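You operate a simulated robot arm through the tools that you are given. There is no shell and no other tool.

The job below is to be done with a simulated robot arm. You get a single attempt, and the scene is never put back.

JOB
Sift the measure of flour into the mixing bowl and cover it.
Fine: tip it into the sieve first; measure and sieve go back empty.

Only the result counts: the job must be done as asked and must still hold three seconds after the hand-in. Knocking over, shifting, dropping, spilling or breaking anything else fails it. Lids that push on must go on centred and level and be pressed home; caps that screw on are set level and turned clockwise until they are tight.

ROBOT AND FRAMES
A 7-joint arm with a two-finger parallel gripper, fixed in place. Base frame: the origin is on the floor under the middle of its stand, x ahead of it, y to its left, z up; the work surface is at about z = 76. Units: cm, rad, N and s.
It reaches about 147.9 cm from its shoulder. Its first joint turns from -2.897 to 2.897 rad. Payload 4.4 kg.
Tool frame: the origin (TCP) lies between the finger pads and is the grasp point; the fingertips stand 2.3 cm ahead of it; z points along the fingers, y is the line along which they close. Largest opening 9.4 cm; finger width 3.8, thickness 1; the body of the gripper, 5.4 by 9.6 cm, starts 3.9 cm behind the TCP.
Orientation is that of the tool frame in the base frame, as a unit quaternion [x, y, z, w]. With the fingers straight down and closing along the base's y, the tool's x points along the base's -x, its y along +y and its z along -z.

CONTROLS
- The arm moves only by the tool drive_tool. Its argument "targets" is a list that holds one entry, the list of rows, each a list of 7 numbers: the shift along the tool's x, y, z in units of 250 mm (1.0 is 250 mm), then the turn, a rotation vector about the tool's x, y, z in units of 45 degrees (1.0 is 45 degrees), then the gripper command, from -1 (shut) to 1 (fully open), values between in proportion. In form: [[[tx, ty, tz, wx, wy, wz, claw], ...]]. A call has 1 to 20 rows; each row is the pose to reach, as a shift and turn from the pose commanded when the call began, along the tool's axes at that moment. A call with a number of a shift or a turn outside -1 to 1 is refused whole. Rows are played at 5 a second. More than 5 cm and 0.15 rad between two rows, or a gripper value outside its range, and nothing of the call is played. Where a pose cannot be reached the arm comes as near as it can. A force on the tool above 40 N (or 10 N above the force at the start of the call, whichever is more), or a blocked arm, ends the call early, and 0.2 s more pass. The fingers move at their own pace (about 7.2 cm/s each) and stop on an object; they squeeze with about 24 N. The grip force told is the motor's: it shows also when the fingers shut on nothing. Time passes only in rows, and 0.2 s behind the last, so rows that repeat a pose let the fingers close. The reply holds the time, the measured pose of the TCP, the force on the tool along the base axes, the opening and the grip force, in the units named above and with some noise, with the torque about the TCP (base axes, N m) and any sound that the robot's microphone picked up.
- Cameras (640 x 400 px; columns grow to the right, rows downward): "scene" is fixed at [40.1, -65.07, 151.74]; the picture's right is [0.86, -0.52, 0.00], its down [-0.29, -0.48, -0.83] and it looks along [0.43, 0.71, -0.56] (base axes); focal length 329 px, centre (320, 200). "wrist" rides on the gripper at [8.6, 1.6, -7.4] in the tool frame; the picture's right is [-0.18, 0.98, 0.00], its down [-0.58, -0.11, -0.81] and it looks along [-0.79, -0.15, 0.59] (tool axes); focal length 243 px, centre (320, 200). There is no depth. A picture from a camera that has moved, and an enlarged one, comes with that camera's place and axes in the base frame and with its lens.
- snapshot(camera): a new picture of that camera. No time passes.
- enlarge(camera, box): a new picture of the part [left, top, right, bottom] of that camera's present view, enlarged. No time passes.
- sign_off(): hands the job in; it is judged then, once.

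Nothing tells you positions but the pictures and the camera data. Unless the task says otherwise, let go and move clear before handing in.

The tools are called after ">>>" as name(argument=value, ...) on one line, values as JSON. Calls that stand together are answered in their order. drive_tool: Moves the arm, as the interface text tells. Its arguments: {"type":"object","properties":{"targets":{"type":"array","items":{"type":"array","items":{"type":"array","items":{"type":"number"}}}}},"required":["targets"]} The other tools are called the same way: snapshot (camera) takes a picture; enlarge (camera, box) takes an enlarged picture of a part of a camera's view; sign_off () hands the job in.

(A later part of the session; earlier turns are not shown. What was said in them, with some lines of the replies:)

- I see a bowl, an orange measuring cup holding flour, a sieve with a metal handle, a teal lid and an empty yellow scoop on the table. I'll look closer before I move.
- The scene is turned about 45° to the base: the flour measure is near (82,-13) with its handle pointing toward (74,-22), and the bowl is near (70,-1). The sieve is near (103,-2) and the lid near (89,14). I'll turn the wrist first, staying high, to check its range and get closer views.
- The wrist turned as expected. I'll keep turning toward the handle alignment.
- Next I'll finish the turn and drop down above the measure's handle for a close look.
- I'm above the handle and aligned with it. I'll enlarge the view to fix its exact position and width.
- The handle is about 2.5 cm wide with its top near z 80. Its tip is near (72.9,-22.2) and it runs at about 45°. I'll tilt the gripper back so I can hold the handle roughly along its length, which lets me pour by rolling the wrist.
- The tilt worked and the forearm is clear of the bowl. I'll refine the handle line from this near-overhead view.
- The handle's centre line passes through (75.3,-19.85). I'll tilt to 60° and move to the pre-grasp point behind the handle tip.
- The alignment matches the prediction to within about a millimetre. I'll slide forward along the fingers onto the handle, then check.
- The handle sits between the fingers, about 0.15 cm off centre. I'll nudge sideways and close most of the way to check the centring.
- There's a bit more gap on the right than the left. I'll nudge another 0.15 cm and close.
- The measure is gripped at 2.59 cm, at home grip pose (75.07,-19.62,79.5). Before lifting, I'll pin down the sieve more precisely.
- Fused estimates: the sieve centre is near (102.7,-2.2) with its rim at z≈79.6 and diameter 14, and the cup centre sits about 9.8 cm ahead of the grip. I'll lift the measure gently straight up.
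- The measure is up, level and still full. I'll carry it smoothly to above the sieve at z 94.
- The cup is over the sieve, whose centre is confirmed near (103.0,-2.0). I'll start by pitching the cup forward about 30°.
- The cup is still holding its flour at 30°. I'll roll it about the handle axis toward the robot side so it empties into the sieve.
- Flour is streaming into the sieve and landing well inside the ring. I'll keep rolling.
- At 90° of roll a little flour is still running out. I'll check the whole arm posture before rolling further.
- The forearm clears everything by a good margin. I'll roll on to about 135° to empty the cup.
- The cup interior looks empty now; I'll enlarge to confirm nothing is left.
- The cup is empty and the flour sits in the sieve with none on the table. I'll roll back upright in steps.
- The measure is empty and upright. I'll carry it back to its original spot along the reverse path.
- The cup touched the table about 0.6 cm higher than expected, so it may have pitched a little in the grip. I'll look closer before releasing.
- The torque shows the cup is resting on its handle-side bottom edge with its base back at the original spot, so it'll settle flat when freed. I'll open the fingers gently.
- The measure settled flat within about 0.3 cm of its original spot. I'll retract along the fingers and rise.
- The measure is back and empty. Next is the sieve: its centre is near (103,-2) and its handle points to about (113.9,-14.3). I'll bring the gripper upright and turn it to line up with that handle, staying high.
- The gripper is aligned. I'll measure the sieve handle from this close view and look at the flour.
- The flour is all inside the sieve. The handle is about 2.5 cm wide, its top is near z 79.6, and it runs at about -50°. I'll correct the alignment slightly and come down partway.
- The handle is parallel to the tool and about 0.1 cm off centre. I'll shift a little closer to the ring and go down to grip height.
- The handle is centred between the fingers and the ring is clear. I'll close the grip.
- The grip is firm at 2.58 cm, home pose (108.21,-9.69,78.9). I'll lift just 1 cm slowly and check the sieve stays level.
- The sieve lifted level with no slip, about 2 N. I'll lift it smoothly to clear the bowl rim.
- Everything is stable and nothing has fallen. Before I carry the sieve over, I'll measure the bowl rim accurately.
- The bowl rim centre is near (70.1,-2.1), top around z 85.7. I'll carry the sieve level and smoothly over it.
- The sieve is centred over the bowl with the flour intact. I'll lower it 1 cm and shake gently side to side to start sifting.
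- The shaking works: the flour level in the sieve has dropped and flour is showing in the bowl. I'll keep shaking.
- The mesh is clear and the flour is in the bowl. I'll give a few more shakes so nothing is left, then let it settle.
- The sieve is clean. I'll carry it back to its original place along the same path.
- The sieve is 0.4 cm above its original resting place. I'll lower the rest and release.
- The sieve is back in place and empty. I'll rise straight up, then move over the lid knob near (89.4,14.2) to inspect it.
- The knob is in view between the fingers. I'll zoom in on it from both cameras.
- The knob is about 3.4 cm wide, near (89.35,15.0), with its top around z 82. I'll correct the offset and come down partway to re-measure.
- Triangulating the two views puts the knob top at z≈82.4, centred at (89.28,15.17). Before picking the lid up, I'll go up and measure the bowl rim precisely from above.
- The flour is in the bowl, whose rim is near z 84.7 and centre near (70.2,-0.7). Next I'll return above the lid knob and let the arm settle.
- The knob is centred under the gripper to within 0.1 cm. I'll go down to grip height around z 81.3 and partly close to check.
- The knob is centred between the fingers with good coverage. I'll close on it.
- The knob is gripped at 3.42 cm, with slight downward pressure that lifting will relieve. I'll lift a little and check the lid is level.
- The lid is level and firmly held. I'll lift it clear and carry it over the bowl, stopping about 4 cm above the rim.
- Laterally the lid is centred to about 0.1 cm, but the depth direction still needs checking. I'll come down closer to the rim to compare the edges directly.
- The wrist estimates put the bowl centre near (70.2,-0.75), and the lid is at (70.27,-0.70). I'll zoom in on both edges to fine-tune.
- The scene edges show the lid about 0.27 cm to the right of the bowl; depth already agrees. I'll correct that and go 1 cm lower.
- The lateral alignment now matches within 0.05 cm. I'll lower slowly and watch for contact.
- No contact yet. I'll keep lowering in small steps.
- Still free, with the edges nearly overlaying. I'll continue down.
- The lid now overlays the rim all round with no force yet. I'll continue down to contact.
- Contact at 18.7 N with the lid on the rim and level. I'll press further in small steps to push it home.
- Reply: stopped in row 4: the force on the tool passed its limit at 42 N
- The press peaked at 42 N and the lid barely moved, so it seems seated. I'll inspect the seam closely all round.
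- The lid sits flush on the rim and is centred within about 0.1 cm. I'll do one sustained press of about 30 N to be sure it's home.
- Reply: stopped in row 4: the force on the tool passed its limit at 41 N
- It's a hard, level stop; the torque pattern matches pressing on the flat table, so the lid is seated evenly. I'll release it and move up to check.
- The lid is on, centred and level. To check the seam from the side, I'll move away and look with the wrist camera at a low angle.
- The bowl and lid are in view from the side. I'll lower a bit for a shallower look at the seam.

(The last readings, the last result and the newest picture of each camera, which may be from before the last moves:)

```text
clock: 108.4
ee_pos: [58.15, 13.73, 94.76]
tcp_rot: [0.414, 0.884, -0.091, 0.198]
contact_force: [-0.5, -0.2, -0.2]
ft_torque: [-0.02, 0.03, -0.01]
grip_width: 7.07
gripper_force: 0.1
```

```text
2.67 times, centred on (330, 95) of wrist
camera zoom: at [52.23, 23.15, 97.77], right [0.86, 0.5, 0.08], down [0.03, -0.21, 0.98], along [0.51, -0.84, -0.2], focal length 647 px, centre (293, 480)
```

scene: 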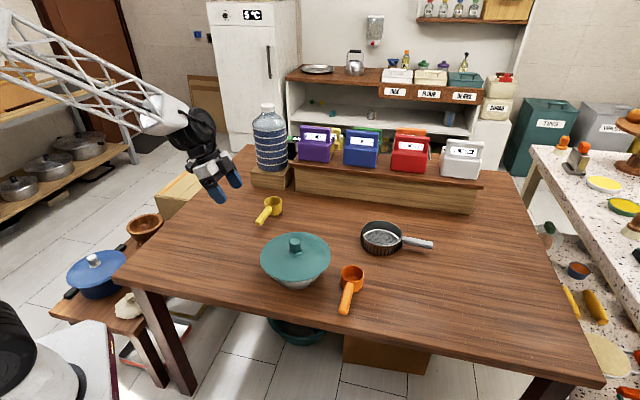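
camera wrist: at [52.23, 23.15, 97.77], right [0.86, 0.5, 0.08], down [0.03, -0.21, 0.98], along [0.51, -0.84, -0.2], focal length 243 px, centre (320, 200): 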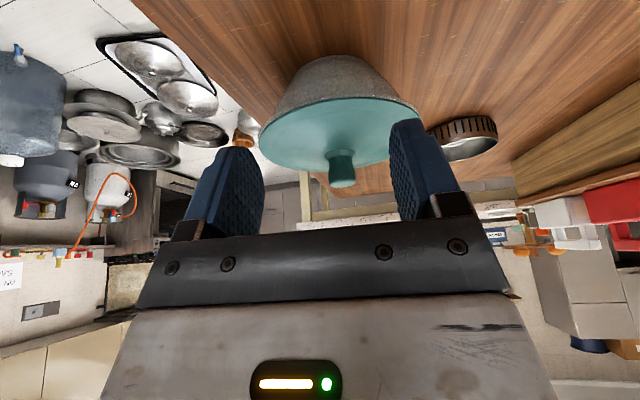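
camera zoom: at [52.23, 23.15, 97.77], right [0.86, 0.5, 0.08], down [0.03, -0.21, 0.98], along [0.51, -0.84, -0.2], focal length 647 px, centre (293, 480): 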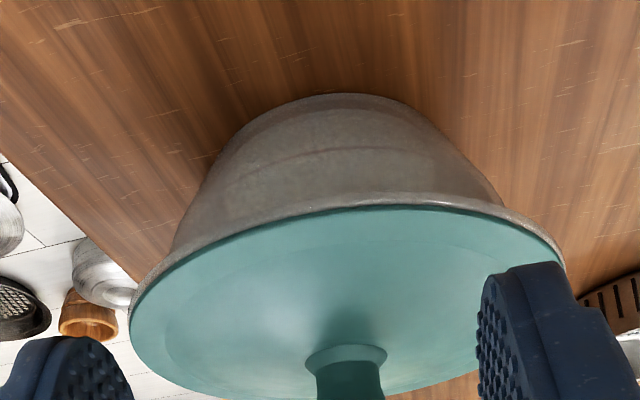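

The seam looks flush from here. I'll zoom in once more to be sure there's no gap or tilt.

>>> enlarge(camera="wrist", box=[258, 80, 328, 140])

>>> enlarge(camera="wrist", box=[320, 70, 400, 120])

```text
6.67 times, centred on (293, 110) of wrist
camera zoom: at [52.23, 23.15, 97.77], right [0.86, 0.5, 0.08], down [0.03, -0.21, 0.98], along [0.51, -0.84, -0.2], focal length 1618 px, centre (500, 800)
```

zoom: 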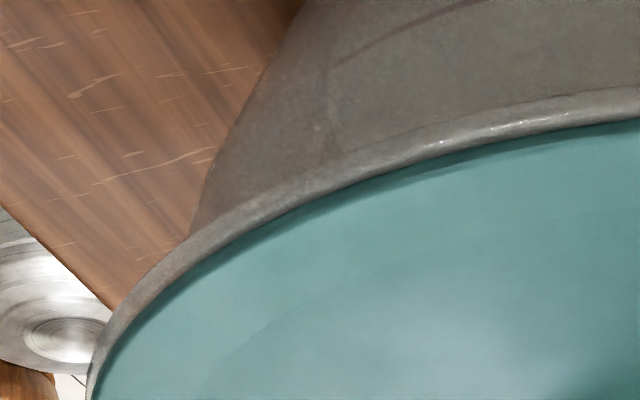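

```text
8.00 times, centred on (360, 95) of wrist
camera zoom: at [52.23, 23.15, 97.77], right [0.86, 0.5, 0.08], down [0.03, -0.21, 0.98], along [0.51, -0.84, -0.2], focal length 1941 px, centre (0, 1040)
```

zoom: 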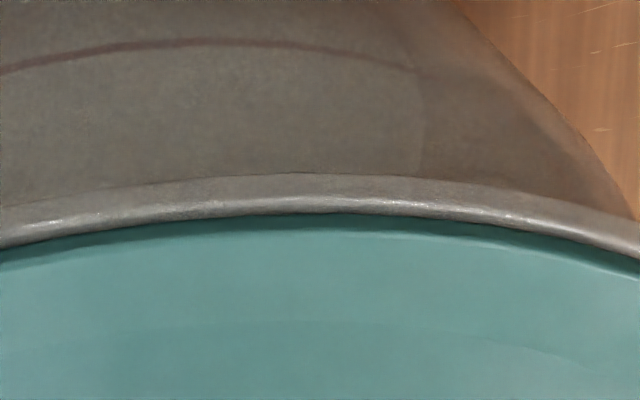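

The lid edge sits flush on the rim bead with no gap. I'll raise the arm clear and do a final look over the table.

>>> drive_tool(targets=[[[-0.04, 0, -0.08, 0, 0, 0, 0.5], [-0.08, 0, -0.17, 0, 0, 0, 0.5], [-0.12, 0, -0.26, 0, 0, 0, 0.5], [-0.17, 0, -0.36, 0, 0, 0, 0.5], [-0.21, 0, -0.46, 0, 0, 0, 0.5], [-0.25, 0, -0.54, 0, 0, 0, 0.5], [-0.25, 0, -0.54, 0, 0, 0, 0.5]]])

>>> snapshot(camera="scene")

>>> enlarge(camera="scene", box=[240, 190, 450, 320])

>>> enlarge(camera="scene", box=[330, 215, 440, 320])

```text
clock: 110.0
ee_pos: [57.82, 13.84, 109.76]
tcp_rot: [0.414, 0.884, -0.09, 0.199]
contact_force: [0.5, 1.0, 0.1]
ft_torque: [0.0, 0.01, 0.01]
grip_width: 7.04
gripper_force: 0.0
```

```text
taken
```

scene: 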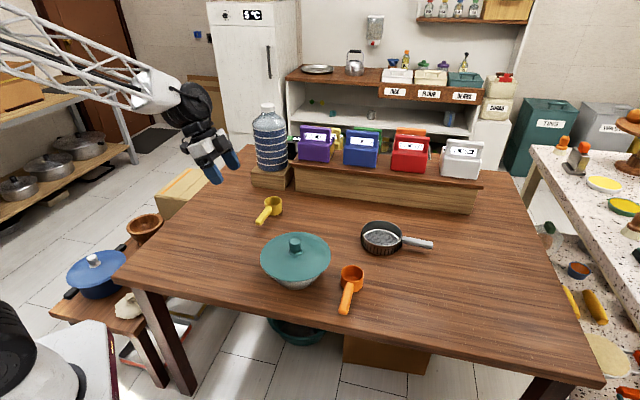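

```text
3.05 times, centred on (345, 255) of scene
camera zoom: at [40.1, -65.07, 151.74], right [0.86, -0.52, 0.0], down [-0.29, -0.48, -0.83], along [0.43, 0.71, -0.56], focal length 1003 px, centre (244, 32)
```

zoom: 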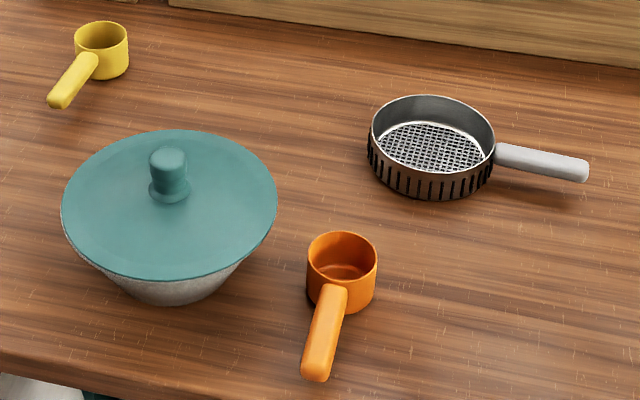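

```text
3.81 times, centred on (385, 268) of scene
camera zoom: at [40.1, -65.07, 151.74], right [0.86, -0.52, 0.0], down [-0.29, -0.48, -0.83], along [0.43, 0.71, -0.56], focal length 1254 px, centre (72, -57)
```

zoom: 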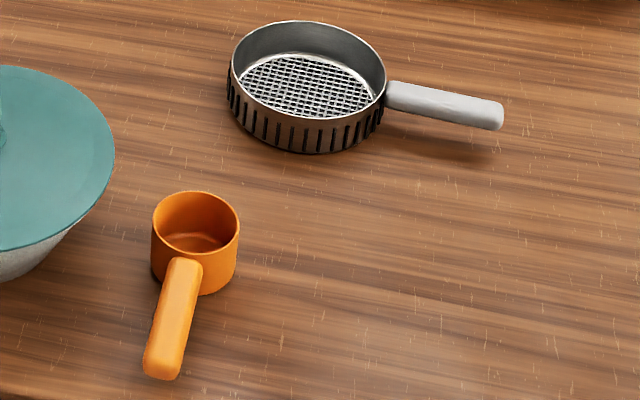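

The table is clean and everything is in place. One last zoom into the measure to confirm it's truly empty.

>>> enlarge(camera="scene", box=[336, 262, 368, 288])

>>> enlarge(camera="scene", box=[358, 218, 408, 258])

```text
15.38 times, centred on (352, 275) of scene
camera zoom: at [40.1, -65.07, 151.74], right [0.86, -0.52, 0.0], down [-0.29, -0.48, -0.83], along [0.43, 0.71, -0.56], focal length 5064 px, centre (-172, -954)
```

zoom: 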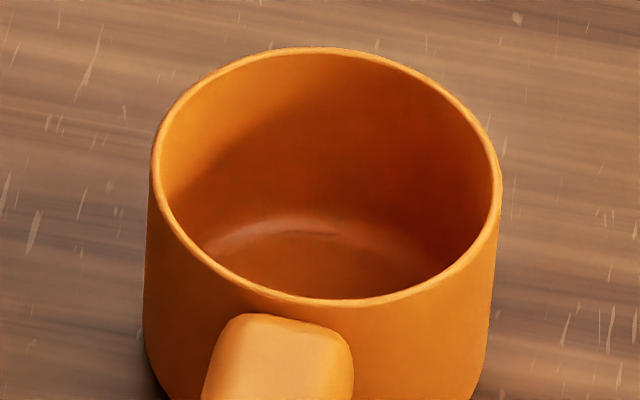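

```text
10.00 times, centred on (383, 238) of scene
camera zoom: at [40.1, -65.07, 151.74], right [0.86, -0.52, 0.0], down [-0.29, -0.48, -0.83], along [0.43, 0.71, -0.56], focal length 3291 px, centre (-310, -180)
```

zoom: 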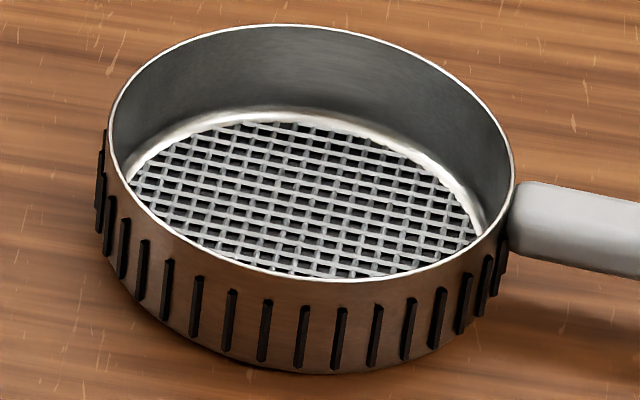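

The measure and sieve are both empty and back in place. The flour is in the bowl, the lid is centred, level and pressed down, and the arm is clear, so I'm handing in.

>>> sign_off()

```text
The job is handed in.
```

The flour is sifted into the mixing bowl and the bowl is covered; I've handed the job in. I haven't been told how it was judged.

- **Flour:** I tipped it from the orange measure into the sieve, then shook the sieve over the bowl until the mesh was clear. I saw no flour on the table.
- **Measure and sieve:** Both look empty in close-up. The sieve is back where it stood. The measure is about 0.3 cm off its original spot and turned by 2 or 3 degrees.
- **Lid:** It is centred on the bowl to within about 0.1 cm side to side. I pressed it twice, to just over 40 N, and it stopped hard and level. I heard no click, but a side view showed no gap at the rim.

Nothing else on the table looked moved, and the arm is clear.
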